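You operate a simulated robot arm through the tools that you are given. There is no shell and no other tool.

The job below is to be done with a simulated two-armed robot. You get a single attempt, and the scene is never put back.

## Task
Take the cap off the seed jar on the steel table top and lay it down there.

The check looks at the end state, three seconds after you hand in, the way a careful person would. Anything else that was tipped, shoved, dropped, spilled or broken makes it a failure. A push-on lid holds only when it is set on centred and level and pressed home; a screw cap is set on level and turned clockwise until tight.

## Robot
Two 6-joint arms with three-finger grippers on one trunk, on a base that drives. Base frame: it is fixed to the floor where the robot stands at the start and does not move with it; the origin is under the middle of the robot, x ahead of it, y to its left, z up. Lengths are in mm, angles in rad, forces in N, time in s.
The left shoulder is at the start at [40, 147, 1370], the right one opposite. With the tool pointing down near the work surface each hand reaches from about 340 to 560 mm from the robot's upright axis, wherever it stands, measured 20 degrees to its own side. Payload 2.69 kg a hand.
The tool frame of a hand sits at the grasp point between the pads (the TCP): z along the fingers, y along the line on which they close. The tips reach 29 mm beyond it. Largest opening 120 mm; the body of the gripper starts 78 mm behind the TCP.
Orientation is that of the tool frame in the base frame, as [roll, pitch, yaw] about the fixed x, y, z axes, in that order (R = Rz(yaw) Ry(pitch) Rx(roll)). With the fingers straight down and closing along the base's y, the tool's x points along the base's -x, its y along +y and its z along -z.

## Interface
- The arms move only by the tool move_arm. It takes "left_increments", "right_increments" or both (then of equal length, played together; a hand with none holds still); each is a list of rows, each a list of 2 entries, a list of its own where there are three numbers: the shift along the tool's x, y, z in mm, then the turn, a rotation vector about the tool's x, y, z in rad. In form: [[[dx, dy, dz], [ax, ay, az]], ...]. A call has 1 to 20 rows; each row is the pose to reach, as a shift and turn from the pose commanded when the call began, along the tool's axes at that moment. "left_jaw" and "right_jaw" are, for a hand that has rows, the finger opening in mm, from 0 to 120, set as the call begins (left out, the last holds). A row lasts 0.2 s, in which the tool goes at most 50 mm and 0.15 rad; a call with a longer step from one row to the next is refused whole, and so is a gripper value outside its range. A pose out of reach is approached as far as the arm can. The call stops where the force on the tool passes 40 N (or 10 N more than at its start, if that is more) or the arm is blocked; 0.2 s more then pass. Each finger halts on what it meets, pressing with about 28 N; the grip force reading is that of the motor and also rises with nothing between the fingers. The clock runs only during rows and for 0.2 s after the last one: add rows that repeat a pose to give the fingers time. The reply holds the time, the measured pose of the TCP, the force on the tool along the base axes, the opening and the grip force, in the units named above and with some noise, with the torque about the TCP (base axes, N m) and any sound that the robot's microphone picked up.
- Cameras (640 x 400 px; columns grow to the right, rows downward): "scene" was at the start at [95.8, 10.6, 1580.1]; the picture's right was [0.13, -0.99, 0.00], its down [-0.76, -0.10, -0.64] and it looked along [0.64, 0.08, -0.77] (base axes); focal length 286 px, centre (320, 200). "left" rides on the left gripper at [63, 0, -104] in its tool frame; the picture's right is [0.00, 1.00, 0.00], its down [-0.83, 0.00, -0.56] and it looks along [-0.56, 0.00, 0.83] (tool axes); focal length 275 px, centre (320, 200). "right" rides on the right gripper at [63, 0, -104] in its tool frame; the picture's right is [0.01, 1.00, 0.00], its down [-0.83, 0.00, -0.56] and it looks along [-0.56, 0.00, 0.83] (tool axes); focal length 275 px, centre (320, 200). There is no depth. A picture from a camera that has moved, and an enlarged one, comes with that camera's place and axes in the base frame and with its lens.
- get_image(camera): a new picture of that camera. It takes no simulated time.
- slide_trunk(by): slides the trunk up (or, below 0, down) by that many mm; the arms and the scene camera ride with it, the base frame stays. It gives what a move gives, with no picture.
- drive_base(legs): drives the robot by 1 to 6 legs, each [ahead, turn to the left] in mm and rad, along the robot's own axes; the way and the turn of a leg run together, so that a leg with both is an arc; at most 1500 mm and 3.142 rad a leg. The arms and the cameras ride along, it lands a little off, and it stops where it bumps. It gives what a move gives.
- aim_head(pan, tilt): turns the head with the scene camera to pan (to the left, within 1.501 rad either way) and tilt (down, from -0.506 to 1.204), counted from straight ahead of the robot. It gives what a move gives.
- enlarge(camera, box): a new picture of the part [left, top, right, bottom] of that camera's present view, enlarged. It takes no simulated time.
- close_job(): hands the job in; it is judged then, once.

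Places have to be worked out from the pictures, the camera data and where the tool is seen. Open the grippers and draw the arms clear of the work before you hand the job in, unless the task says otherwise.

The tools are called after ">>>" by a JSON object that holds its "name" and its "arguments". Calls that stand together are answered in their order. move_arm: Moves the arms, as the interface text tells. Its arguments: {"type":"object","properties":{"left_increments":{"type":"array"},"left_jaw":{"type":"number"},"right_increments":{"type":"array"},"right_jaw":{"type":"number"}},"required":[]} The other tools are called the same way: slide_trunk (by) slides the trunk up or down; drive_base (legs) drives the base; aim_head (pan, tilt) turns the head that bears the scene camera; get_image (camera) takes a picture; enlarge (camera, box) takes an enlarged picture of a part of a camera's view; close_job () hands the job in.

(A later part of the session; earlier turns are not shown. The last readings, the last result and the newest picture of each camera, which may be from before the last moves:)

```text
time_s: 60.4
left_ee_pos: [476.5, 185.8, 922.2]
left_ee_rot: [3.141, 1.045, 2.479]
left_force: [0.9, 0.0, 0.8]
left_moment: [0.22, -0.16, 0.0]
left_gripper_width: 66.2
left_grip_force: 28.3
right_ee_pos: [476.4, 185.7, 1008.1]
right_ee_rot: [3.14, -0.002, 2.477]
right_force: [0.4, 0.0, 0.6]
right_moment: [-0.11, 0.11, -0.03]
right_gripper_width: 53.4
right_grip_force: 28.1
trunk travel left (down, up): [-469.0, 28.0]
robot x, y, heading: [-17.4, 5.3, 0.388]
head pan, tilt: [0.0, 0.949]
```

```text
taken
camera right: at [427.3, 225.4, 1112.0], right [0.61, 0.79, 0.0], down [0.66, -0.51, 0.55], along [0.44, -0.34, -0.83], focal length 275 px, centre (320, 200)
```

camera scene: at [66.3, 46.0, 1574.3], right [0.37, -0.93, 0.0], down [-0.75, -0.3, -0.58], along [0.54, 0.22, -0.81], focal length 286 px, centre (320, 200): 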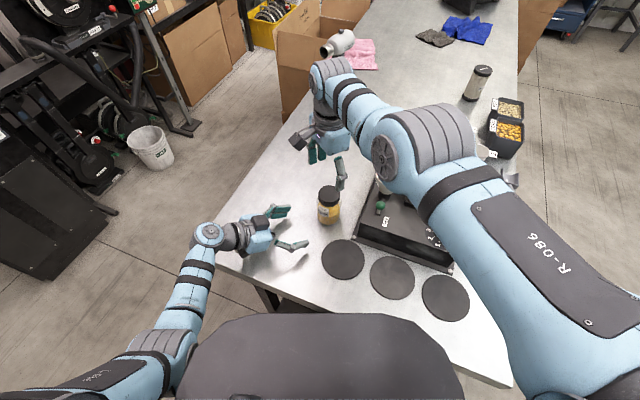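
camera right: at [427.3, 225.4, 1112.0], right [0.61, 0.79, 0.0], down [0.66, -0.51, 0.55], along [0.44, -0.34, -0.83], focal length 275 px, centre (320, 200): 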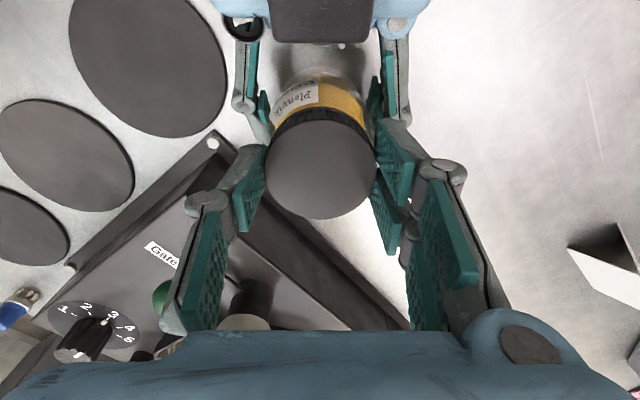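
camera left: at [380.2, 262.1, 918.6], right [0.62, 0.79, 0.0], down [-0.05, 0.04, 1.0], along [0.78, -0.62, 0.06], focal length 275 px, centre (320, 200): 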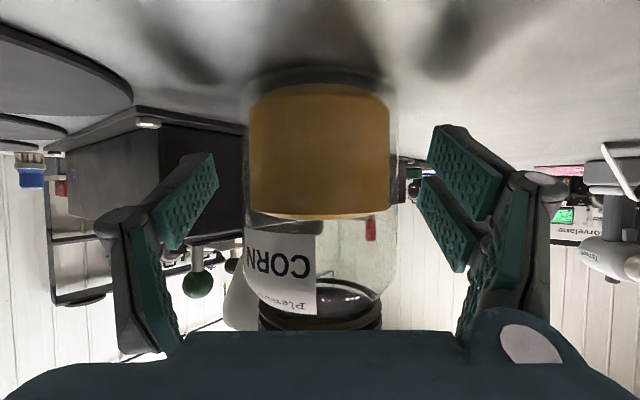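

Both grips are firm (53.4 mm on the cap, 66.2 mm on the body) with little side load. I'll turn the cap counterclockwise slowly by 0.3 rad and watch the torque.

>>> {"name": "move_arm", "arguments": {"right_increments": [[[0, 0, 0], [0, 0, -0.05]], [[0, 0, 0], [0, 0, -0.1]], [[0, 0, 0], [0, 0, -0.15]], [[0, 0, 0], [0, 0, -0.2]], [[0, 0, 0], [0, 0, -0.25]], [[0, 0, 0], [0, 0, -0.3]], [[0, 0, 0], [0, 0, -0.3]]]}}

>>> {"name": "get_image", "arguments": {"camera": "right"}}

>>> {"name": "get_image", "arguments": {"camera": "left"}}

```text
time_s: 62.0
left_ee_pos: [476.2, 187.4, 922.1]
left_ee_rot: [-3.141, 1.045, 2.478]
left_force: [2.6, 4.1, -0.1]
left_moment: [-0.13, 0.01, -0.01]
left_gripper_width: 66.4
left_grip_force: 28.1
right_ee_pos: [476.8, 185.8, 1007.1]
right_ee_rot: [3.14, -0.003, 2.777]
right_force: [-2.6, -7.3, 1.8]
right_moment: [-0.43, 0.17, -0.02]
right_gripper_width: 53.5
right_grip_force: 28.1
trunk travel left (down, up): [-469.0, 28.0]
robot x, y, heading: [-14.9, 10.6, 0.38]
head pan, tilt: [0.0, 0.949]
```

```text
taken
camera right: at [417.9, 208.5, 1112.0], right [0.35, 0.94, 0.0], down [0.78, -0.29, 0.55], along [0.52, -0.19, -0.83], focal length 275 px, centre (320, 200)
```

right: 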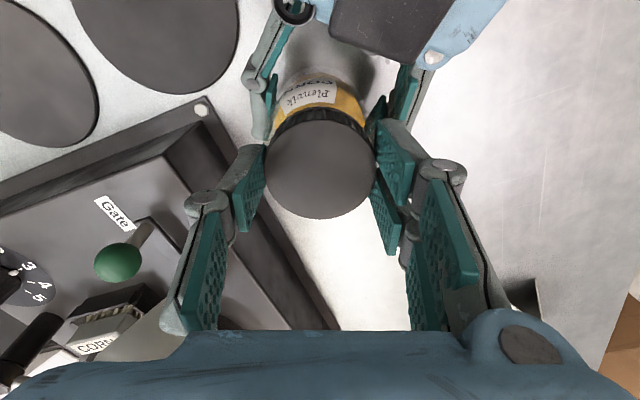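

```text
taken
camera left: at [379.9, 261.9, 919.2], right [0.62, 0.79, 0.0], down [-0.05, 0.04, 1.0], along [0.79, -0.62, 0.06], focal length 275 px, centre (320, 200)
```

left: 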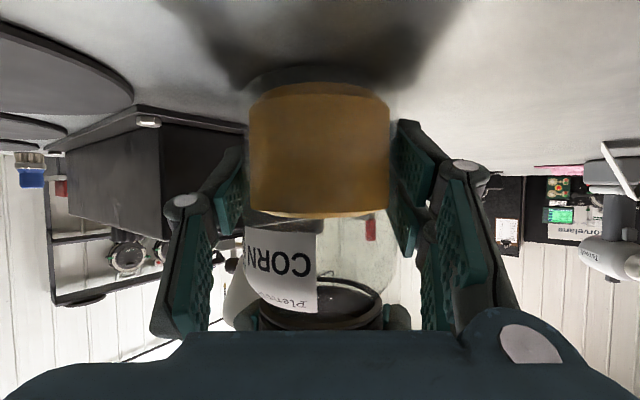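

The jar's label stayed put in the left view while the cap turned 0.3 rad with almost no torque, so the cap is unscrewing. I'll keep turning counterclockwise another 1.0 rad, easing up slightly for the thread.

>>> {"name": "move_arm", "arguments": {"right_increments": [[[0, 0, -0.1], [0, 0, -0.1]], [[0, 0, -0.1], [0, 0, -0.2]], [[0, 0, -0.2], [0, 0, -0.3]], [[0, 0, -0.3], [0, 0, -0.4]], [[0, 0, -0.3], [0, 0, -0.5]], [[0, 0, -0.4], [0, 0, -0.6]], [[0, 0, -0.5], [0, 0, -0.7]], [[0, 0, -0.5], [0, 0, -0.8]], [[0, 0, -0.6], [0, 0, -0.9]], [[0, 0, -0.7], [0, 0, -1.0]], [[0, 0, -0.7], [0, 0, -1.0]]]}}

>>> {"name": "get_image", "arguments": {"camera": "right"}}

>>> {"name": "enlarge", "arguments": {"camera": "left", "box": [200, 180, 440, 340]}}

>>> {"name": "enlarge", "arguments": {"camera": "scene", "box": [260, 120, 400, 240]}}

```text
time_s: 64.4
left_ee_pos: [476.1, 186.1, 922.5]
left_ee_rot: [-3.141, 1.046, 2.48]
left_force: [1.6, 26.0, 1.5]
left_moment: [-0.85, 0.09, 0.07]
left_gripper_width: 66.5
left_grip_force: 27.8
right_ee_pos: [477.4, 185.7, 1008.5]
right_ee_rot: [3.139, 0.001, -2.506]
right_force: [0.6, -25.4, 1.8]
right_moment: [-1.23, -0.16, -0.07]
right_gripper_width: 53.6
right_grip_force: 28.0
trunk travel left (down, up): [-469.0, 28.0]
robot x, y, heading: [-19.9, 10.8, 0.384]
head pan, tilt: [0.0, 0.949]
```

```text
taken
camera right: at [426.5, 148.7, 1112.6], right [-0.6, 0.8, 0.0], down [0.67, 0.5, 0.56], along [0.45, 0.33, -0.83], focal length 275 px, centre (320, 200)
```

right: 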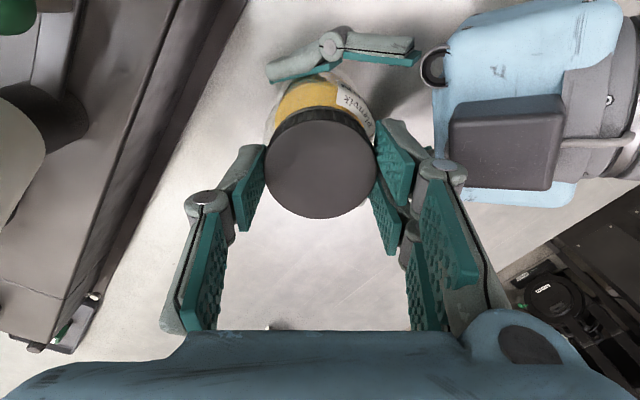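

```text
2.50 times, centred on (320, 260) of left
camera zoom: at [379.9, 262.4, 919.3], right [0.62, 0.79, 0.0], down [-0.05, 0.04, 1.0], along [0.79, -0.62, 0.06], focal length 688 px, centre (320, 50)
```

zoom: 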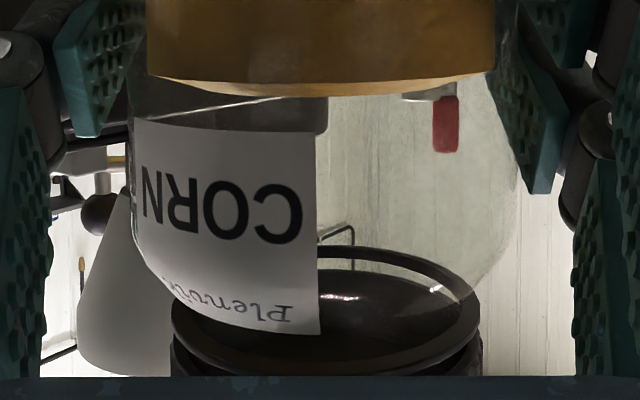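

```text
3.33 times, centred on (330, 180) of scene
camera zoom: at [66.3, 45.7, 1547.4], right [0.37, -0.93, 0.0], down [-0.75, -0.3, -0.58], along [0.54, 0.22, -0.81], focal length 953 px, centre (287, 267)
```

zoom: 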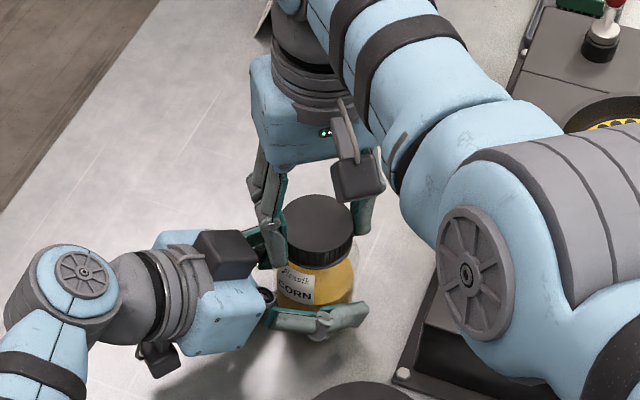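

The cap is clearly turning, since the label stays fixed while the hand has gone 1.3 rad. A side force of about 25 N along y has built up because the grip is a few mm off the cap's axis, so I'll shift the right hand slightly toward -y to relieve it.

>>> {"name": "move_arm", "arguments": {"right_increments": [[[0.6, -0.8, 0], [0, 0, 0]], [[1.2, -1.6, 0], [0, 0, 0]], [[1.2, -1.6, 0], [0, 0, 0]]]}}

```text
time_s: 65.2
left_ee_pos: [475.4, 186.0, 922.0]
left_ee_rot: [-3.137, 1.045, 2.479]
left_force: [-3.1, 17.3, 2.4]
left_moment: [-0.41, -0.11, 0.01]
left_gripper_width: 66.4
left_grip_force: 27.8
right_ee_pos: [475.8, 184.6, 1008.5]
right_ee_rot: [3.141, 0.002, -2.507]
right_force: [3.0, -15.7, -0.5]
right_moment: [-0.62, -0.23, -0.02]
right_gripper_width: 53.3
right_grip_force: 27.6
trunk travel left (down, up): [-469.0, 28.0]
robot x, y, heading: [-21.4, 7.5, 0.386]
head pan, tilt: [0.0, 0.949]
```

That took off about 10 N. I'll shift a further ~3.4 mm to null it, then continue turning 0.75 rad with the turn centred on the cap's true axis (about 4.5 mm behind the TCP along tool -x).

>>> {"name": "move_arm", "arguments": {"right_increments": [[[0.7, -1.5, 0], [0, 0, 0]], [[1.5, -3.0, 0], [0, 0, 0]], [[1.5, -3.0, 0], [0, 0, 0]]]}}

>>> {"name": "move_arm", "arguments": {"right_increments": [[[0, -0.45, -0.1], [0, 0, -0.1]], [[-0.1, -0.89, -0.1], [0, 0, -0.2]], [[-0.2, -1.33, -0.2], [0, 0, -0.3]], [[-0.36, -1.75, -0.3], [0, 0, -0.4]], [[-0.55, -2.16, -0.3], [0, 0, -0.5]], [[-0.79, -2.54, -0.4], [0, 0, -0.6]], [[-1.06, -2.9, -0.4], [0, 0, -0.7]], [[-1.2, -3.07, -0.5], [0, 0, -0.75]], [[-1.2, -3.07, -0.5], [0, 0, -0.75]]]}}

>>> {"name": "enlarge", "arguments": {"camera": "left", "box": [200, 180, 440, 340]}}

>>> {"name": "get_image", "arguments": {"camera": "right"}}

```text
time_s: 66.0
left_ee_pos: [476.0, 184.6, 921.9]
left_ee_rot: [-3.135, 1.048, 2.481]
left_force: [0.6, -13.6, 0.6]
left_moment: [0.8, 0.01, -0.04]
left_gripper_width: 66.4
left_grip_force: 27.8
right_ee_pos: [476.2, 182.6, 1008.9]
right_ee_rot: [3.138, 0.002, -2.507]
right_force: [0.2, 13.0, -1.4]
right_moment: [0.39, 0.0, 0.01]
right_gripper_width: 53.5
right_grip_force: 28.0
trunk travel left (down, up): [-469.0, 28.0]
robot x, y, heading: [-21.5, 6.3, 0.385]
head pan, tilt: [0.0, 0.949]
```

```text
time_s: 68.0
left_ee_pos: [475.1, 185.5, 921.9]
left_ee_rot: [3.139, 1.046, 2.477]
left_force: [5.0, -25.8, -0.5]
left_moment: [0.84, -0.28, -0.04]
left_gripper_width: 66.2
left_grip_force: 28.0
right_ee_pos: [480.4, 178.8, 1009.8]
right_ee_rot: [-3.141, 0.004, -1.756]
right_force: [-2.2, 22.9, 11.3]
right_moment: [0.95, 0.26, 0.03]
right_gripper_width: 53.1
right_grip_force: 27.6
trunk travel left (down, up): [-469.0, 28.0]
robot x, y, heading: [-19.1, 7.7, 0.382]
head pan, tilt: [0.0, 0.949]
```

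```text
2.50 times, centred on (320, 260) of left
camera zoom: at [379.5, 261.1, 919.7], right [0.62, 0.79, 0.0], down [-0.05, 0.04, 1.0], along [0.78, -0.62, 0.06], focal length 688 px, centre (320, 50)
```

zoom: 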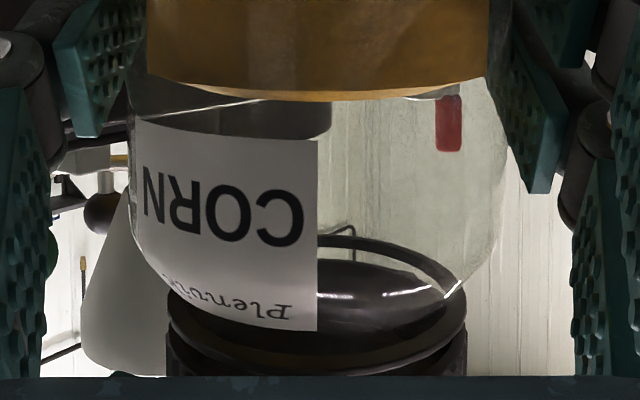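

```text
taken
camera right: at [468.8, 117.1, 1113.6], right [-0.98, 0.18, 0.0], down [0.15, 0.82, 0.56], along [0.1, 0.55, -0.83], focal length 275 px, centre (320, 200)
```

right: 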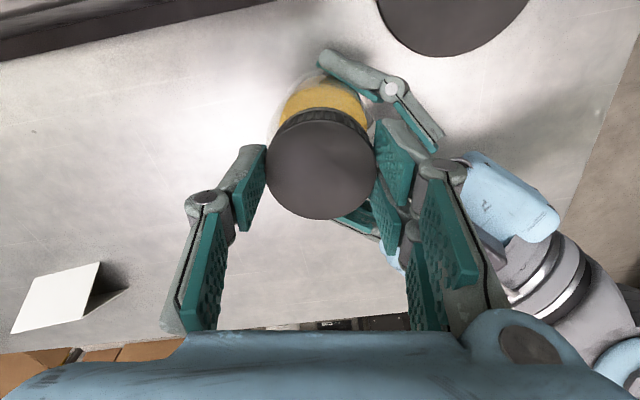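

The first correction was too strong; now there is about 23 N the other way plus 11 N upward as the cap climbs. I'll shift back +2.7 mm in y and raise about 1.2 mm.

>>> {"name": "move_arm", "arguments": {"right_increments": [[[-0.9, 0.2, -0.4], [0, 0, 0]], [[-1.8, 0.35, -0.8], [0, 0, 0]], [[-2.6, 0.5, -1.2], [0, 0, 0]], [[-2.6, 0.5, -1.2], [0, 0, 0]]]}}

```text
time_s: 69.0
left_ee_pos: [475.1, 187.1, 922.3]
left_ee_rot: [3.139, 1.046, 2.475]
left_force: [-7.6, -2.3, 4.7]
left_moment: [-0.3, -0.44, -0.06]
left_gripper_width: 66.4
left_grip_force: 27.9
right_ee_pos: [480.0, 180.7, 1010.5]
right_ee_rot: [3.142, 0.0, -1.759]
right_force: [6.1, -0.4, 1.5]
right_moment: [0.04, -0.19, -0.04]
right_gripper_width: 53.1
right_grip_force: 27.9
trunk travel left (down, up): [-469.0, 28.0]
robot x, y, heading: [-19.2, 12.6, 0.382]
head pan, tilt: [0.0, 0.949]
```

Forces are now small (about 6 N), with the cap turned 2.05 rad so far. I'll open the right jaws a little for a regrip, then look closely at the cap.

>>> {"name": "move_arm", "arguments": {"right_increments": [[[0, 0, 0], [0, 0, 0]], [[0, 0, 0], [0, 0, 0]], [[0, 0, 0], [0, 0, 0]]], "right_jaw": 78}}

>>> {"name": "enlarge", "arguments": {"camera": "right", "box": [220, 60, 420, 240]}}

>>> {"name": "enlarge", "arguments": {"camera": "scene", "box": [260, 120, 400, 240]}}

```text
time_s: 69.8
left_ee_pos: [477.3, 188.0, 922.9]
left_ee_rot: [3.139, 1.047, 2.481]
left_force: [-0.4, 1.6, 4.7]
left_moment: [-0.07, -0.1, 0.04]
left_gripper_width: 66.2
left_grip_force: 28.2
right_ee_pos: [479.5, 182.5, 1010.5]
right_ee_rot: [3.141, 0.002, -1.758]
right_force: [-0.3, -0.3, -0.1]
right_moment: [0.02, 0.01, -0.02]
right_gripper_width: 78.0
right_grip_force: 0.1
trunk travel left (down, up): [-469.0, 28.0]
robot x, y, heading: [-17.0, 13.5, 0.383]
head pan, tilt: [0.0, 0.949]
```

```text
2.22 times, centred on (320, 150) of right
camera zoom: at [468.4, 120.9, 1114.4], right [-0.98, 0.18, 0.0], down [0.15, 0.82, 0.56], along [0.1, 0.55, -0.83], focal length 612 px, centre (320, 311)
```

zoom: 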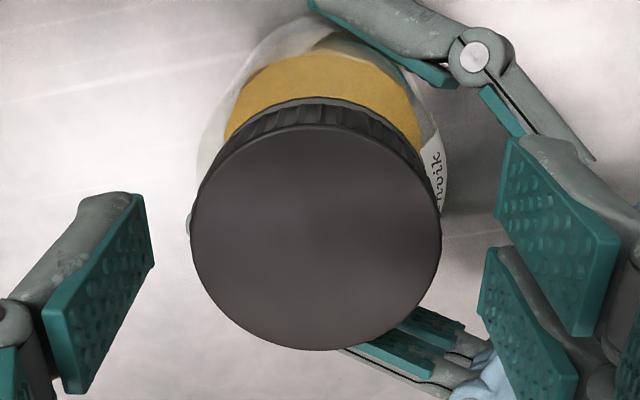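

```text
3.33 times, centred on (330, 180) of scene
camera zoom: at [65.6, 46.3, 1547.4], right [0.37, -0.93, 0.0], down [-0.75, -0.3, -0.58], along [0.54, 0.22, -0.81], focal length 953 px, centre (287, 267)
```

zoom: 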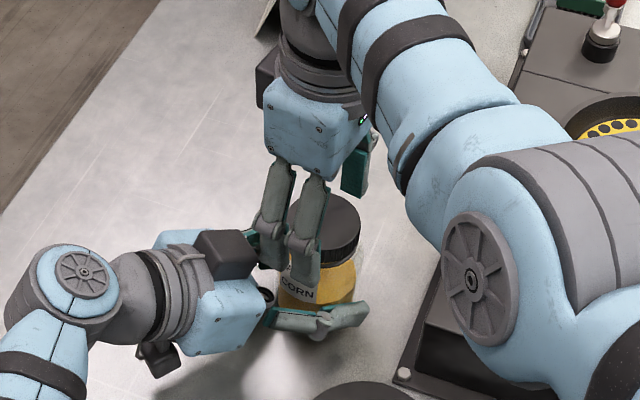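

The right-camera geometry puts the cap centre about (-1.2, -1.0) mm from the tool axis, and the cap has risen about 2.5 mm. I'll recentre and rotate the open right hand back clockwise by 2.05 rad for another bite.

>>> {"name": "move_arm", "arguments": {"right_increments": [[[-1.2, -1, 0], [0, 0, 0]], [[-1.2, -1, 0], [0, 0, 0.147]], [[-1.2, -1, 0], [0, 0, 0.294]], [[-1.2, -1, 0], [0, 0, 0.441]], [[-1.2, -1, 0], [0, 0, 0.588]], [[-1.2, -1, 0], [0, 0, 0.735]], [[-1.2, -1, 0], [0, 0, 0.882]], [[-1.2, -1, 0], [0, 0, 1.029]], [[-1.2, -1, 0], [0, 0, 1.176]], [[-1.2, -1, 0], [0, 0, 1.323]], [[-1.2, -1, 0], [0, 0, 1.47]], [[-1.2, -1, 0], [0, 0, 1.617]], [[-1.2, -1, 0], [0, 0, 1.764]], [[-1.2, -1, 0], [0, 0, 1.911]], [[-1.2, -1, 0], [0, 0, 2.05]], [[-1.2, -1, 0], [0, 0, 2.05]], [[-1.2, -1, 0], [0, 0, 2.05]]]}}

>>> {"name": "enlarge", "arguments": {"camera": "right", "box": [220, 60, 420, 240]}}

```text
time_s: 73.4
left_ee_pos: [476.7, 186.3, 922.6]
left_ee_rot: [3.141, 1.048, 2.477]
left_force: [2.4, 2.7, 6.6]
left_moment: [-0.06, -0.3, 0.07]
left_gripper_width: 66.0
left_grip_force: 28.4
right_ee_pos: [480.8, 182.7, 1010.5]
right_ee_rot: [3.141, -0.001, 2.475]
right_force: [-0.8, -0.3, -0.1]
right_moment: [0.01, -0.01, -0.02]
right_gripper_width: 78.1
right_grip_force: 0.1
trunk travel left (down, up): [-469.0, 28.0]
robot x, y, heading: [-19.1, 10.9, 0.384]
head pan, tilt: [0.0, 0.949]
```

```text
2.22 times, centred on (320, 150) of right
camera zoom: at [431.4, 222.2, 1114.7], right [0.61, 0.79, 0.0], down [0.66, -0.51, 0.55], along [0.44, -0.34, -0.83], focal length 612 px, centre (320, 311)
```

zoom: 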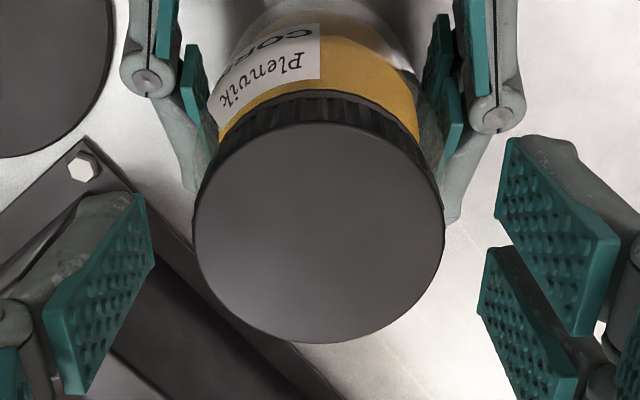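

The cap is centred to within a fraction of a mm now. I'll close the right jaws and turn counterclockwise 1.0 rad, rising about 1 mm per rad.

>>> {"name": "move_arm", "arguments": {"right_increments": [[[0, 0, 0], [0, 0, 0]], [[0, 0, 0], [0, 0, 0]], [[0, 0, 0], [0, 0, 0]], [[0, 0, 0], [0, 0, 0]]], "right_jaw": 38}}

>>> {"name": "move_arm", "arguments": {"right_increments": [[[0, 0, -0.1], [0, 0, -0.1]], [[0, 0, -0.2], [0, 0, -0.2]], [[0, 0, -0.3], [0, 0, -0.3]], [[0, 0, -0.4], [0, 0, -0.4]], [[0, 0, -0.5], [0, 0, -0.5]], [[0, 0, -0.6], [0, 0, -0.6]], [[0, 0, -0.7], [0, 0, -0.7]], [[0, 0, -0.8], [0, 0, -0.8]], [[0, 0, -0.9], [0, 0, -0.9]], [[0, 0, -1.0], [0, 0, -1.0]], [[0, 0, -1.0], [0, 0, -1.0]]]}}

```text
time_s: 74.4
left_ee_pos: [476.1, 186.6, 921.4]
left_ee_rot: [3.141, 1.046, 2.478]
left_force: [6.1, 4.0, 4.3]
left_moment: [-0.1, -0.05, 0.05]
left_gripper_width: 66.4
left_grip_force: 28.1
right_ee_pos: [481.1, 182.4, 1011.2]
right_ee_rot: [3.14, -0.001, 2.476]
right_force: [-4.3, -3.9, 2.9]
right_moment: [-0.27, 0.19, 0.01]
right_gripper_width: 53.4
right_grip_force: 28.1
trunk travel left (down, up): [-469.0, 28.0]
robot x, y, heading: [-21.0, 9.9, 0.386]
head pan, tilt: [0.0, 0.949]
```

```text
time_s: 76.8
left_ee_pos: [475.9, 186.7, 921.6]
left_ee_rot: [3.14, 1.046, 2.479]
left_force: [-4.7, -2.1, 4.0]
left_moment: [0.03, -0.4, 0.01]
left_gripper_width: 66.1
left_grip_force: 27.8
right_ee_pos: [482.7, 183.7, 1010.6]
right_ee_rot: [3.14, 0.003, -2.806]
right_force: [5.7, 5.2, -0.6]
right_moment: [0.44, -0.31, 0.0]
right_gripper_width: 53.6
right_grip_force: 28.0
trunk travel left (down, up): [-469.0, 28.0]
robot x, y, heading: [-19.4, 5.9, 0.387]
head pan, tilt: [0.0, 0.949]
```

Forces stay small (about 6–8 N). I'll continue another 1.05 rad counterclockwise.

>>> {"name": "move_arm", "arguments": {"right_increments": [[[0, 0, -0.1], [0, 0, -0.1]], [[0, 0, -0.2], [0, 0, -0.2]], [[0, 0, -0.3], [0, 0, -0.3]], [[0, 0, -0.4], [0, 0, -0.4]], [[0, 0, -0.5], [0, 0, -0.5]], [[0, 0, -0.6], [0, 0, -0.6]], [[0, 0, -0.7], [0, 0, -0.7]], [[0, 0, -0.8], [0, 0, -0.8]], [[0, 0, -0.9], [0, 0, -0.9]], [[0, 0, -1.0], [0, 0, -1.05]], [[0, 0, -1.0], [0, 0, -1.05]]]}}

>>> {"name": "enlarge", "arguments": {"camera": "left", "box": [200, 180, 440, 340]}}

>>> {"name": "enlarge", "arguments": {"camera": "right", "box": [220, 60, 420, 240]}}

```text
time_s: 79.2
left_ee_pos: [476.8, 186.9, 921.5]
left_ee_rot: [3.141, 1.046, 2.479]
left_force: [-4.5, -4.4, 0.1]
left_moment: [0.22, -0.32, 0.06]
left_gripper_width: 66.5
left_grip_force: 27.8
right_ee_pos: [481.2, 183.5, 1011.7]
right_ee_rot: [3.139, 0.002, -1.757]
right_force: [4.9, 4.6, 0.4]
right_moment: [0.16, -0.15, -0.08]
right_gripper_width: 53.1
right_grip_force: 28.4
trunk travel left (down, up): [-469.0, 28.0]
robot x, y, heading: [-18.0, 8.3, 0.382]
head pan, tilt: [0.0, 0.949]
```

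```text
2.50 times, centred on (320, 260) of left
camera zoom: at [379.9, 262.1, 919.1], right [0.62, 0.79, 0.0], down [-0.05, 0.04, 1.0], along [0.79, -0.62, 0.06], focal length 688 px, centre (320, 50)
```

zoom: 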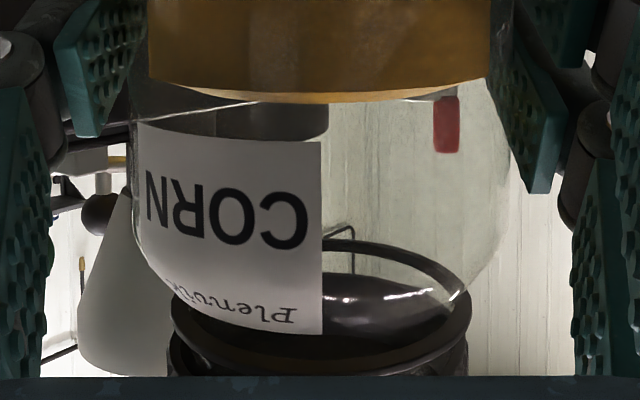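

```text
2.22 times, centred on (320, 150) of right
camera zoom: at [470.1, 121.3, 1116.3], right [-0.98, 0.18, 0.0], down [0.15, 0.82, 0.56], along [0.1, 0.55, -0.83], focal length 612 px, centre (320, 311)
```

zoom: 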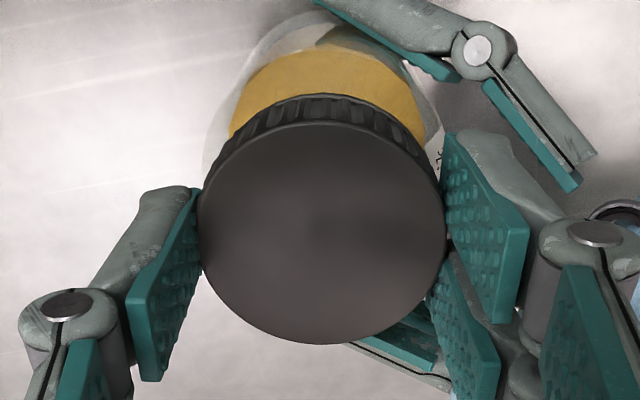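

Total turn is now 4.1 rad. I'll test with a gentle 2 mm lift to see whether the cap has come free.

>>> {"name": "move_arm", "arguments": {"right_increments": [[[0, 0, -0.7], [0, 0, 0]], [[0, 0, -1.4], [0, 0, 0]], [[0, 0, -2], [0, 0, 0]], [[0, 0, -2], [0, 0, 0]]]}}

```text
time_s: 80.2
left_ee_pos: [476.1, 186.6, 921.8]
left_ee_rot: [-3.14, 1.045, 2.481]
left_force: [-1.5, -3.2, 0.1]
left_moment: [0.19, -0.18, -0.03]
left_gripper_width: 66.2
left_grip_force: 27.5
right_ee_pos: [480.6, 182.9, 1013.8]
right_ee_rot: [3.141, 0.003, -1.758]
right_force: [1.0, 2.6, -1.4]
right_moment: [0.08, -0.03, 0.03]
right_gripper_width: 53.0
right_grip_force: 27.8
trunk travel left (down, up): [-469.0, 28.0]
robot x, y, heading: [-21.2, 8.4, 0.383]
head pan, tilt: [0.0, 0.949]
```

The hand rose 2 mm with only about 1.4 N of load and no reaction on the left hand, so the cap appears free. I'll lift another 8 mm and check visually.

>>> {"name": "move_arm", "arguments": {"right_increments": [[[0, 0, -2], [0, 0, 0]], [[0, 0, -4], [0, 0, 0]], [[0, 0, -6], [0, 0, 0]], [[0, 0, -8], [0, 0, 0]], [[0, 0, -8], [0, 0, 0]]]}}

>>> {"name": "enlarge", "arguments": {"camera": "left", "box": [200, 180, 440, 340]}}

>>> {"name": "enlarge", "arguments": {"camera": "right", "box": [220, 60, 420, 240]}}

>>> {"name": "enlarge", "arguments": {"camera": "scene", "box": [260, 120, 400, 240]}}

```text
time_s: 81.4
left_ee_pos: [477.2, 186.3, 921.8]
left_ee_rot: [-3.14, 1.044, 2.481]
left_force: [0.5, -0.5, -0.1]
left_moment: [0.01, -0.13, 0.01]
left_gripper_width: 65.9
left_grip_force: 28.0
right_ee_pos: [481.2, 182.5, 1022.3]
right_ee_rot: [3.141, 0.002, -1.757]
right_force: [0.1, 0.1, -1.1]
right_moment: [0.01, -0.01, -0.04]
right_gripper_width: 53.2
right_grip_force: 27.7
trunk travel left (down, up): [-469.0, 28.0]
robot x, y, heading: [-22.1, 12.3, 0.384]
head pan, tilt: [0.0, 0.949]
```

```text
2.50 times, centred on (320, 260) of left
camera zoom: at [380.1, 262.1, 919.0], right [0.62, 0.79, 0.0], down [-0.05, 0.04, 1.0], along [0.78, -0.62, 0.06], focal length 688 px, centre (320, 50)
```

zoom: 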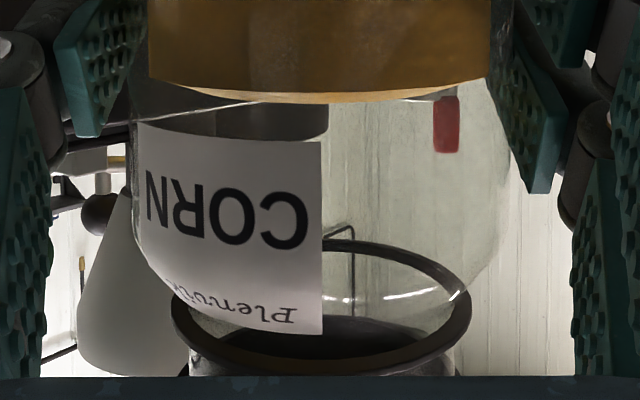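

```text
2.22 times, centred on (320, 150) of right
camera zoom: at [470.0, 121.6, 1126.2], right [-0.98, 0.18, 0.0], down [0.15, 0.82, 0.56], along [0.1, 0.55, -0.83], focal length 612 px, centre (320, 311)
```

zoom: 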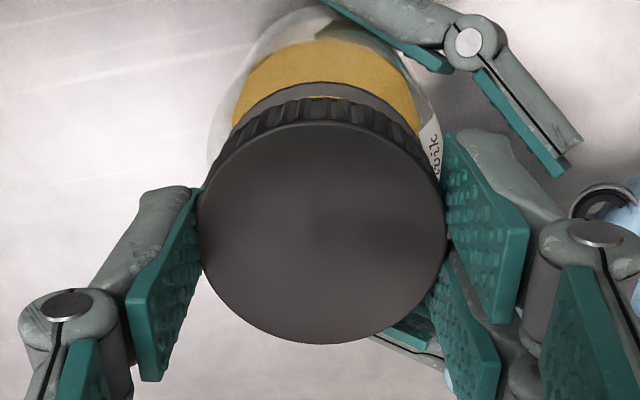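

```text
3.33 times, centred on (330, 180) of scene
camera zoom: at [66.7, 46.1, 1547.4], right [0.37, -0.93, 0.0], down [-0.75, -0.3, -0.58], along [0.54, 0.22, -0.81], focal length 953 px, centre (287, 267)
```

zoom: 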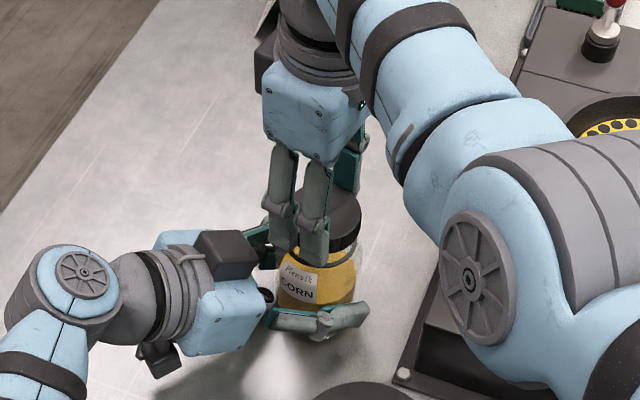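

The cap is lifting cleanly off the neck and the jar hasn't moved. I'll raise another 18 mm to clear the neck completely.

>>> {"name": "move_arm", "arguments": {"right_increments": [[[0, 0, -4], [0, 0, 0]], [[0, 0, -8], [0, 0, 0]], [[0, 0, -13], [0, 0, 0]], [[0, 0, -18], [0, 0, 0]], [[0, 0, -18], [0, 0, 0]]]}}

>>> {"name": "get_image", "arguments": {"camera": "left"}}

>>> {"name": "get_image", "arguments": {"camera": "right"}}

>>> {"name": "enlarge", "arguments": {"camera": "scene", "box": [260, 120, 400, 240]}}

```text
time_s: 82.6
left_ee_pos: [476.6, 187.1, 920.3]
left_ee_rot: [-3.141, 1.046, 2.479]
left_force: [-0.8, -0.1, 0.2]
left_moment: [0.0, -0.04, 0.02]
left_gripper_width: 66.4
left_grip_force: 27.7
right_ee_pos: [481.4, 183.8, 1040.3]
right_ee_rot: [3.14, 0.001, -1.756]
right_force: [0.2, 0.2, 0.3]
right_moment: [-0.03, 0.01, -0.01]
right_gripper_width: 53.3
right_grip_force: 28.5
trunk travel left (down, up): [-469.0, 28.0]
robot x, y, heading: [-22.8, 10.1, 0.38]
head pan, tilt: [0.0, 0.949]
```

```text
taken
camera left: at [380.1, 262.1, 919.0], right [0.62, 0.79, 0.0], down [-0.05, 0.04, 1.0], along [0.78, -0.62, 0.06], focal length 275 px, centre (320, 200)
```

left: 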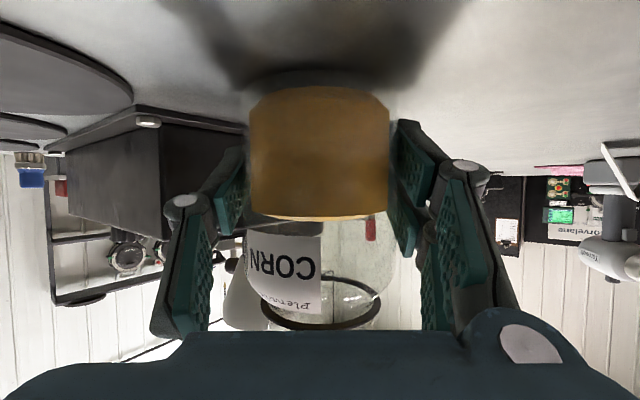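

```text
taken
camera right: at [470.1, 121.5, 1144.3], right [-0.98, 0.18, 0.0], down [0.15, 0.82, 0.56], along [0.1, 0.55, -0.83], focal length 275 px, centre (320, 200)
```

right: 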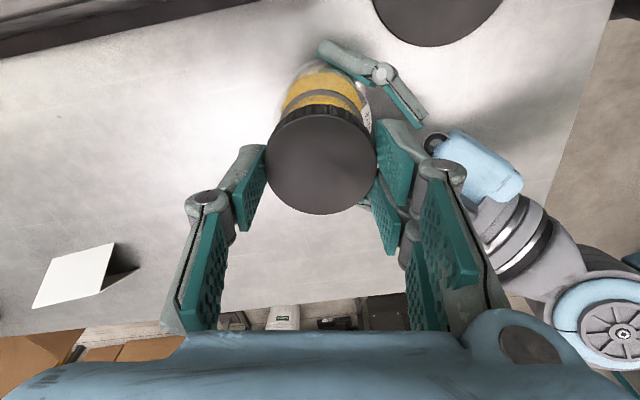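

```text
3.33 times, centred on (330, 180) of scene
camera zoom: at [66.6, 46.2, 1547.4], right [0.37, -0.93, 0.0], down [-0.75, -0.3, -0.58], along [0.54, 0.22, -0.81], focal length 953 px, centre (287, 267)
```

zoom: 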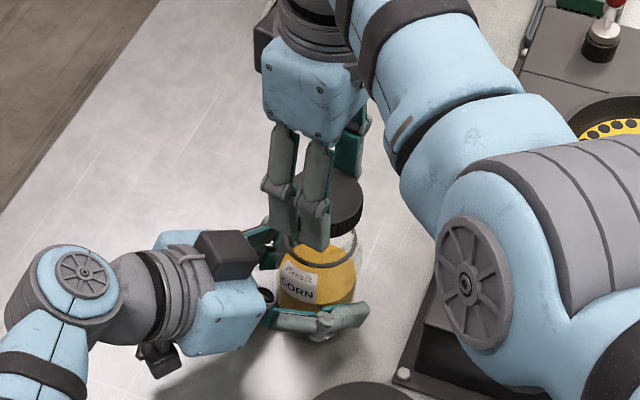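

The cap is off and held about 30 mm above the open jar, which still stands as before with its contents intact. Next I'll open the left hand, back it straight away from the jar and then raise it.

>>> {"name": "move_arm", "arguments": {"left_increments": [[[0, 0, 0], [0, 0, 0]], [[0, 0, 0], [0, 0, 0]], [[0, 0, 0], [0, 0, 0]], [[0, 0, 0], [0, 0, 0]]], "left_jaw": 104}}

>>> {"name": "get_image", "arguments": {"camera": "left"}}

```text
time_s: 83.6
left_ee_pos: [476.7, 186.8, 921.6]
left_ee_rot: [-3.14, 1.044, 2.479]
left_force: [0.4, -0.1, 0.3]
left_moment: [-0.01, 0.01, 0.03]
left_gripper_width: 104.0
left_grip_force: 0.0
right_ee_pos: [480.7, 183.1, 1039.6]
right_ee_rot: [3.14, 0.001, -1.76]
right_force: [0.0, -0.3, 0.0]
right_moment: [0.0, -0.01, 0.0]
right_gripper_width: 53.1
right_grip_force: 28.1
trunk travel left (down, up): [-469.0, 28.0]
robot x, y, heading: [-18.5, 8.7, 0.388]
head pan, tilt: [0.0, 0.949]
```

```text
taken
camera left: at [379.9, 261.9, 919.1], right [0.62, 0.79, 0.0], down [-0.05, 0.04, 1.0], along [0.78, -0.62, 0.06], focal length 275 px, centre (320, 200)
```

left: 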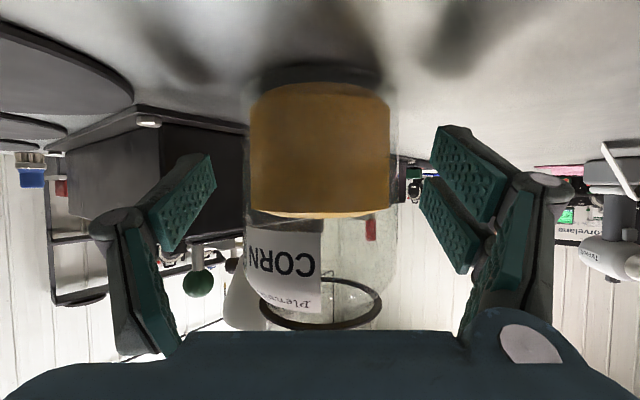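

The jar stands upright and free between the open fingers. I'll back the left hand out 115 mm along its approach line and raise it 100 mm.

>>> {"name": "move_arm", "arguments": {"left_increments": [[[11.5, 0, -19.9], [0, 0, 0]], [[23, 0, -39.8], [0, 0, 0]], [[34.5, 0, -59.8], [0, 0, 0]], [[46, 0, -79.7], [0, 0, 0]], [[57.5, 0, -99.6], [0, 0, 0]], [[28.6, 0, -116.3], [0, 0, 0]], [[0, 0, -133], [0, 0, 0]], [[-29.1, 0, -149.6], [0, 0, 0]], [[-29.1, 0, -149.6], [0, 0, 0]]]}}

>>> {"name": "get_image", "arguments": {"camera": "scene"}}

>>> {"name": "get_image", "arguments": {"camera": "left"}}

```text
time_s: 85.6
left_ee_pos: [385.7, 257.9, 1020.8]
left_ee_rot: [-3.139, 1.045, 2.482]
left_force: [0.6, 0.4, 0.7]
left_moment: [0.03, 0.01, 0.01]
left_gripper_width: 104.1
left_grip_force: 0.0
right_ee_pos: [482.0, 183.4, 1039.7]
right_ee_rot: [3.139, 0.001, -1.758]
right_force: [-0.4, 0.0, 0.2]
right_moment: [0.01, -0.01, -0.01]
right_gripper_width: 53.2
right_grip_force: 27.7
trunk travel left (down, up): [-469.0, 28.0]
robot x, y, heading: [-18.2, 9.2, 0.388]
head pan, tilt: [0.0, 0.949]
```

```text
taken
camera scene: at [66.3, 46.2, 1547.4], right [0.37, -0.93, 0.0], down [-0.75, -0.3, -0.58], along [0.54, 0.22, -0.81], focal length 286 px, centre (320, 200)
```

scene: 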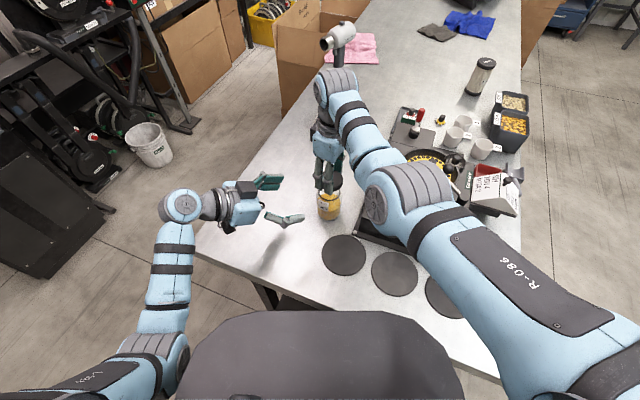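

```text
taken
camera left: at [289.6, 333.4, 1018.6], right [0.62, 0.79, 0.0], down [-0.05, 0.04, 1.0], along [0.78, -0.62, 0.06], focal length 275 px, centre (320, 200)
```

left: 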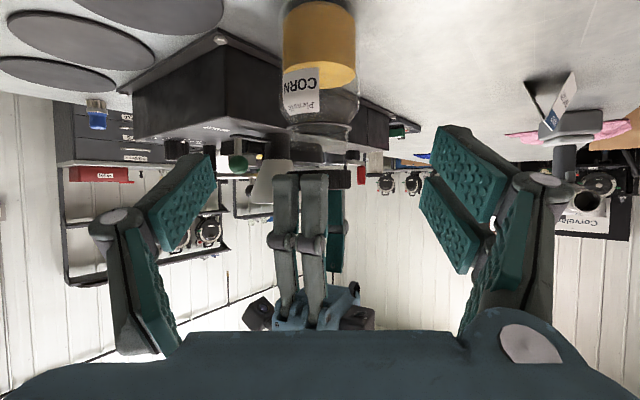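

Left hand is clear and the cap is hidden behind the right fingers just above the jar. I'll raise the trunk back up 28 mm for more clearance, then move the left hand about 100 mm further to the left.

>>> {"name": "slide_trunk", "arguments": {"by": 28}}

>>> {"name": "move_arm", "arguments": {"left_increments": [[[0, 33, 0], [0, 0, 0]], [[0, 66, 0], [0, 0, 0]], [[0, 100, 0], [0, 0, 0]], [[0, 100, 0], [0, 0, 0]], [[0, 100, 0], [0, 0, 0]]]}}

>>> {"name": "get_image", "arguments": {"camera": "right"}}

>>> {"name": "get_image", "arguments": {"camera": "scene"}}

```text
time_s: 86.4
left_ee_pos: [387.3, 257.7, 1049.6]
left_ee_rot: [3.141, 1.045, 2.478]
left_force: [-0.8, 0.7, 0.1]
left_moment: [0.04, -0.02, 0.0]
left_gripper_width: 104.1
left_grip_force: 0.0
right_ee_pos: [480.1, 182.7, 1067.2]
right_ee_rot: [3.14, 0.001, -1.759]
right_force: [0.4, -0.2, 0.0]
right_moment: [0.04, 0.01, 0.01]
right_gripper_width: 53.2
right_grip_force: 27.7
trunk travel left (down, up): [-497.0, 0.0]
robot x, y, heading: [-18.8, 10.9, 0.384]
head pan, tilt: [0.0, 0.949]
```

```text
time_s: 87.6
left_ee_pos: [448.1, 336.7, 1047.9]
left_ee_rot: [-3.14, 1.045, 2.478]
left_force: [0.2, 0.4, 0.6]
left_moment: [-0.01, 0.04, -0.01]
left_gripper_width: 104.1
left_grip_force: 0.1
right_ee_pos: [481.1, 182.4, 1068.5]
right_ee_rot: [3.139, 0.002, -1.756]
right_force: [0.3, -0.9, 0.5]
right_moment: [-0.01, 0.0, 0.05]
right_gripper_width: 53.0
right_grip_force: 28.4
trunk travel left (down, up): [-497.0, 0.0]
robot x, y, heading: [-20.6, 7.5, 0.382]
head pan, tilt: [0.0, 0.949]
```

```text
taken
camera right: at [469.5, 121.2, 1171.4], right [-0.98, 0.18, 0.0], down [0.15, 0.82, 0.56], along [0.1, 0.55, -0.83], focal length 275 px, centre (320, 200)
```

right: 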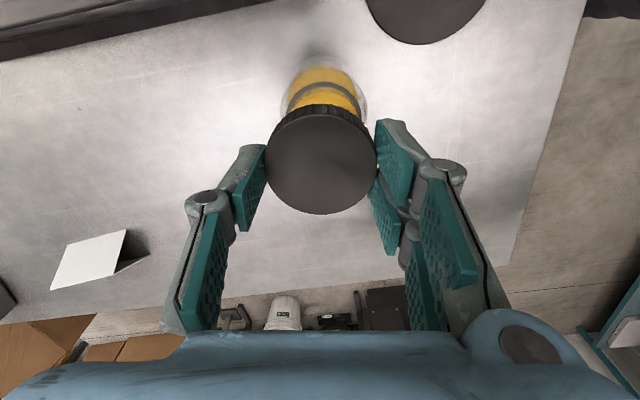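

```text
taken
camera scene: at [65.9, 45.8, 1574.3], right [0.37, -0.93, 0.0], down [-0.75, -0.3, -0.58], along [0.54, 0.22, -0.81], focal length 286 px, centre (320, 200)
```

scene: 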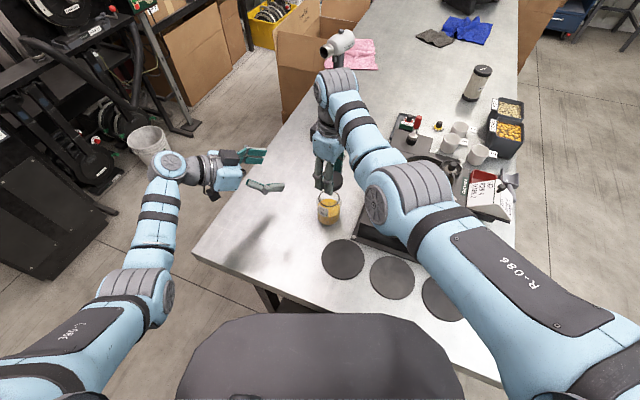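

The open jar is clearly visible and the cap is well above it. I'll turn the robot left 0.3 rad so the right hand carries the cap over the free area of the table left of the jar.

>>> {"name": "drive_base", "arguments": {"legs": [[0, 0.3]]}}

>>> {"name": "move_arm", "arguments": {"left_increments": [[[0, 0, 0], [0, 0, 0]], [[0, 0, 0], [0, 0, 0]], [[0, 0, 0], [0, 0, 0]], [[0, 0, 0], [0, 0, 0]], [[0, 0, 0], [0, 0, 0]], [[0, 0, 0], [0, 0, 0]]]}}

>>> {"name": "get_image", "arguments": {"camera": "scene"}}

>>> {"name": "get_image", "arguments": {"camera": "right"}}

```text
time_s: 88.9
left_ee_pos: [331.5, 458.3, 1047.7]
left_ee_rot: [-3.14, 1.047, 2.779]
left_force: [0.0, 0.0, -0.6]
left_moment: [0.0, -0.01, -0.03]
left_gripper_width: 104.1
left_grip_force: 0.0
right_ee_pos: [408.5, 321.7, 1066.8]
right_ee_rot: [3.14, 0.003, -1.458]
right_force: [0.4, -0.1, 1.1]
right_moment: [0.01, -0.02, 0.0]
right_gripper_width: 53.1
right_grip_force: 28.0
trunk travel left (down, up): [-497.0, 0.0]
robot x, y, heading: [-21.8, 10.8, 0.683]
head pan, tilt: [0.0, 0.949]
```

```text
time_s: 90.3
left_ee_pos: [330.2, 458.8, 1047.5]
left_ee_rot: [-3.14, 1.046, 2.777]
left_force: [-0.2, -0.3, 0.2]
left_moment: [0.0, 0.01, -0.02]
left_gripper_width: 104.2
left_grip_force: 0.1
right_ee_pos: [408.4, 322.3, 1067.8]
right_ee_rot: [3.14, 0.002, -1.458]
right_force: [-0.2, 0.0, -0.2]
right_moment: [-0.02, -0.01, 0.0]
right_gripper_width: 53.3
right_grip_force: 27.8
trunk travel left (down, up): [-497.0, 0.0]
robot x, y, heading: [-19.7, 9.6, 0.681]
head pan, tilt: [0.0, 0.949]
```

```text
taken
camera scene: at [52.2, 70.0, 1574.3], right [0.63, -0.78, 0.0], down [-0.63, -0.51, -0.58], along [0.45, 0.37, -0.81], focal length 286 px, centre (320, 200)
```

scene: 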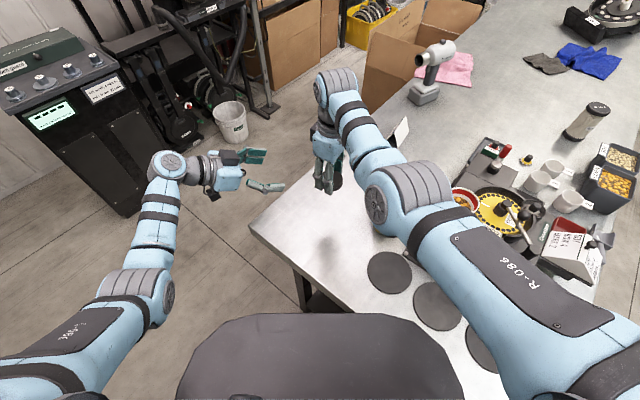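

```text
taken
camera right: at [415.5, 260.8, 1171.2], right [-0.99, -0.12, 0.0], down [-0.1, 0.82, 0.56], along [-0.07, 0.55, -0.83], focal length 275 px, centre (320, 200)
```

right: 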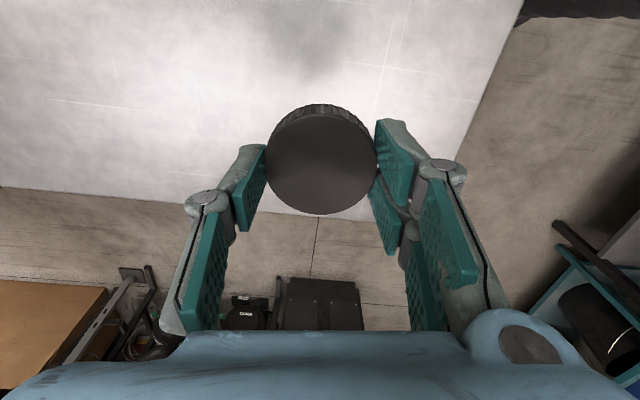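

The cap is over the bare table left of the jar. I'll bring it down and slightly inward (within the low-level reach) to about (376, 280), stopping with the cap roughly 10 mm above the table.

>>> {"name": "move_arm", "arguments": {"right_increments": [[[4.8, 4.6, 18], [0, 0, 0]], [[9.7, 9.2, 36], [0, 0, 0]], [[14.5, 13.7, 54], [0, 0, 0]], [[19.3, 18.3, 72], [0, 0, 0]], [[24.1, 22.9, 90], [0, 0, 0]], [[29, 27.5, 107], [0, 0, 0]], [[33.8, 32, 125], [0, 0, 0]], [[38.6, 36.6, 142], [0, 0, 0]], [[38.6, 36.6, 142], [0, 0, 0]], [[38.6, 36.6, 142], [0, 0, 0]]]}}

>>> {"name": "get_image", "arguments": {"camera": "right"}}

>>> {"name": "get_image", "arguments": {"camera": "scene"}}

>>> {"name": "get_image", "arguments": {"camera": "left"}}

```text
time_s: 92.5
left_ee_pos: [329.8, 459.6, 1047.3]
left_ee_rot: [-3.139, 1.046, 2.779]
left_force: [0.4, 1.0, 0.1]
left_moment: [-0.02, -0.03, 0.03]
left_gripper_width: 104.2
left_grip_force: 0.0
right_ee_pos: [376.5, 279.0, 924.2]
right_ee_rot: [-3.141, 0.0, -1.459]
right_force: [0.7, -0.1, -0.8]
right_moment: [0.03, -0.01, 0.02]
right_gripper_width: 53.0
right_grip_force: 27.8
trunk travel left (down, up): [-497.0, 0.0]
robot x, y, heading: [-18.6, 10.7, 0.682]
head pan, tilt: [0.0, 0.949]
```

```text
taken
camera right: at [383.7, 217.5, 1028.9], right [-0.99, -0.12, 0.0], down [-0.1, 0.83, 0.56], along [-0.07, 0.55, -0.83], focal length 275 px, centre (320, 200)
```

right: 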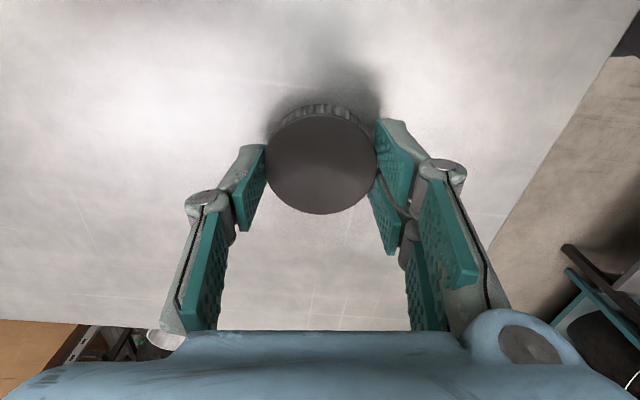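

```text
taken
camera scene: at [52.1, 70.0, 1574.3], right [0.63, -0.78, 0.0], down [-0.63, -0.51, -0.58], along [0.45, 0.37, -0.81], focal length 286 px, centre (320, 200)
```

scene: 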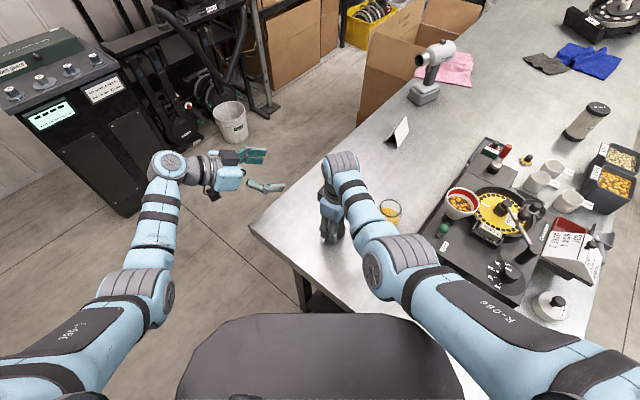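

```text
taken
camera left: at [215.9, 503.3, 1044.8], right [0.36, 0.93, 0.0], down [-0.06, 0.02, 1.0], along [0.93, -0.36, 0.06], focal length 275 px, centre (320, 200)
```

left: 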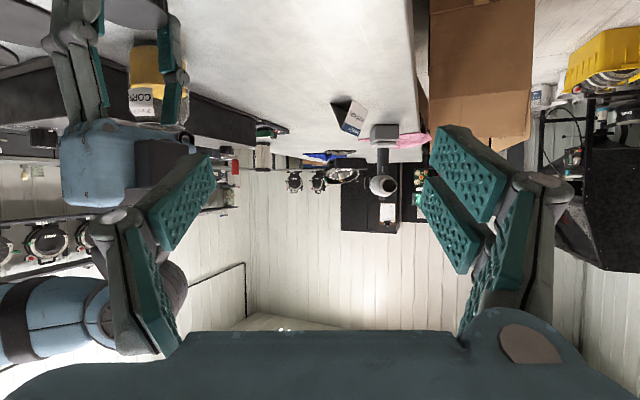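

The cap is just above bare table, the jar stands undisturbed. I'll lower in small steps, watching for contact force.

>>> {"name": "move_arm", "arguments": {"right_increments": [[[0, 0, 2], [0, 0, 0]], [[0, 0, 4], [0, 0, 0]], [[0, 0, 6], [0, 0, 0]], [[0, 0, 6], [0, 0, 0]]]}}

>>> {"name": "enlarge", "arguments": {"camera": "right", "box": [220, 60, 420, 240]}}

```text
time_s: 93.5
left_ee_pos: [331.1, 459.1, 1047.3]
left_ee_rot: [-3.14, 1.046, 2.779]
left_force: [-0.1, 0.1, 0.6]
left_moment: [0.01, -0.03, -0.02]
left_gripper_width: 104.1
left_grip_force: 0.0
right_ee_pos: [374.1, 281.4, 919.2]
right_ee_rot: [3.139, 0.004, -1.458]
right_force: [-0.3, 1.0, -0.2]
right_moment: [-0.03, 0.0, 0.01]
right_gripper_width: 53.1
right_grip_force: 28.2
trunk travel left (down, up): [-497.0, 0.0]
robot x, y, heading: [-16.2, 9.1, 0.682]
head pan, tilt: [0.0, 0.949]
```

```text
2.22 times, centred on (320, 150) of right
camera zoom: at [382.6, 219.2, 1023.4], right [-0.99, -0.12, 0.0], down [-0.1, 0.82, 0.56], along [-0.07, 0.55, -0.83], focal length 612 px, centre (320, 311)
```

zoom: 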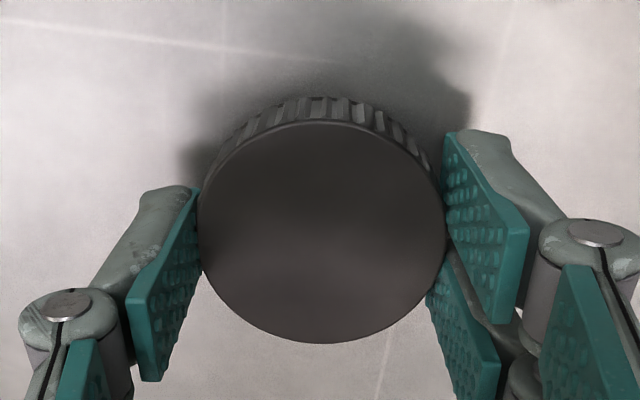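

No contact yet at z≈918.5. I'll lower another 3 mm and read the force.

>>> {"name": "move_arm", "arguments": {"right_increments": [[[0, 0, 1], [0, 0, 0]], [[0, 0, 2], [0, 0, 0]], [[0, 0, 3], [0, 0, 0]], [[0, 0, 3], [0, 0, 0]]]}}

```text
time_s: 94.5
left_ee_pos: [330.6, 460.0, 1046.7]
left_ee_rot: [-3.141, 1.046, 2.778]
left_force: [-0.5, -0.5, 0.1]
left_moment: [-0.02, 0.02, 0.0]
left_gripper_width: 104.1
left_grip_force: 0.0
right_ee_pos: [374.6, 281.7, 915.9]
right_ee_rot: [3.138, 0.002, -1.458]
right_force: [-0.6, 0.1, -0.1]
right_moment: [0.0, -0.03, -0.01]
right_gripper_width: 53.2
right_grip_force: 27.8
trunk travel left (down, up): [-497.0, 0.0]
robot x, y, heading: [-18.9, 9.8, 0.682]
head pan, tilt: [0.0, 0.949]
```

Still free at z≈915.7. I'll go down another 2 mm.

>>> {"name": "move_arm", "arguments": {"right_increments": [[[0, 0, 1], [0, 0, 0]], [[0, 0, 2], [0, 0, 0]], [[0, 0, 2], [0, 0, 0]]]}}

```text
time_s: 95.3
left_ee_pos: [331.2, 458.8, 1047.8]
left_ee_rot: [-3.141, 1.046, 2.777]
left_force: [-0.2, -0.1, 0.4]
left_moment: [0.0, 0.02, 0.01]
left_gripper_width: 103.8
left_grip_force: 0.0
right_ee_pos: [375.3, 281.0, 913.8]
right_ee_rot: [3.139, 0.004, -1.458]
right_force: [-0.8, 0.0, -0.6]
right_moment: [0.01, -0.03, 0.01]
right_gripper_width: 53.3
right_grip_force: 28.2
trunk travel left (down, up): [-497.0, 0.0]
robot x, y, heading: [-18.6, 9.1, 0.685]
head pan, tilt: [0.0, 0.949]
```

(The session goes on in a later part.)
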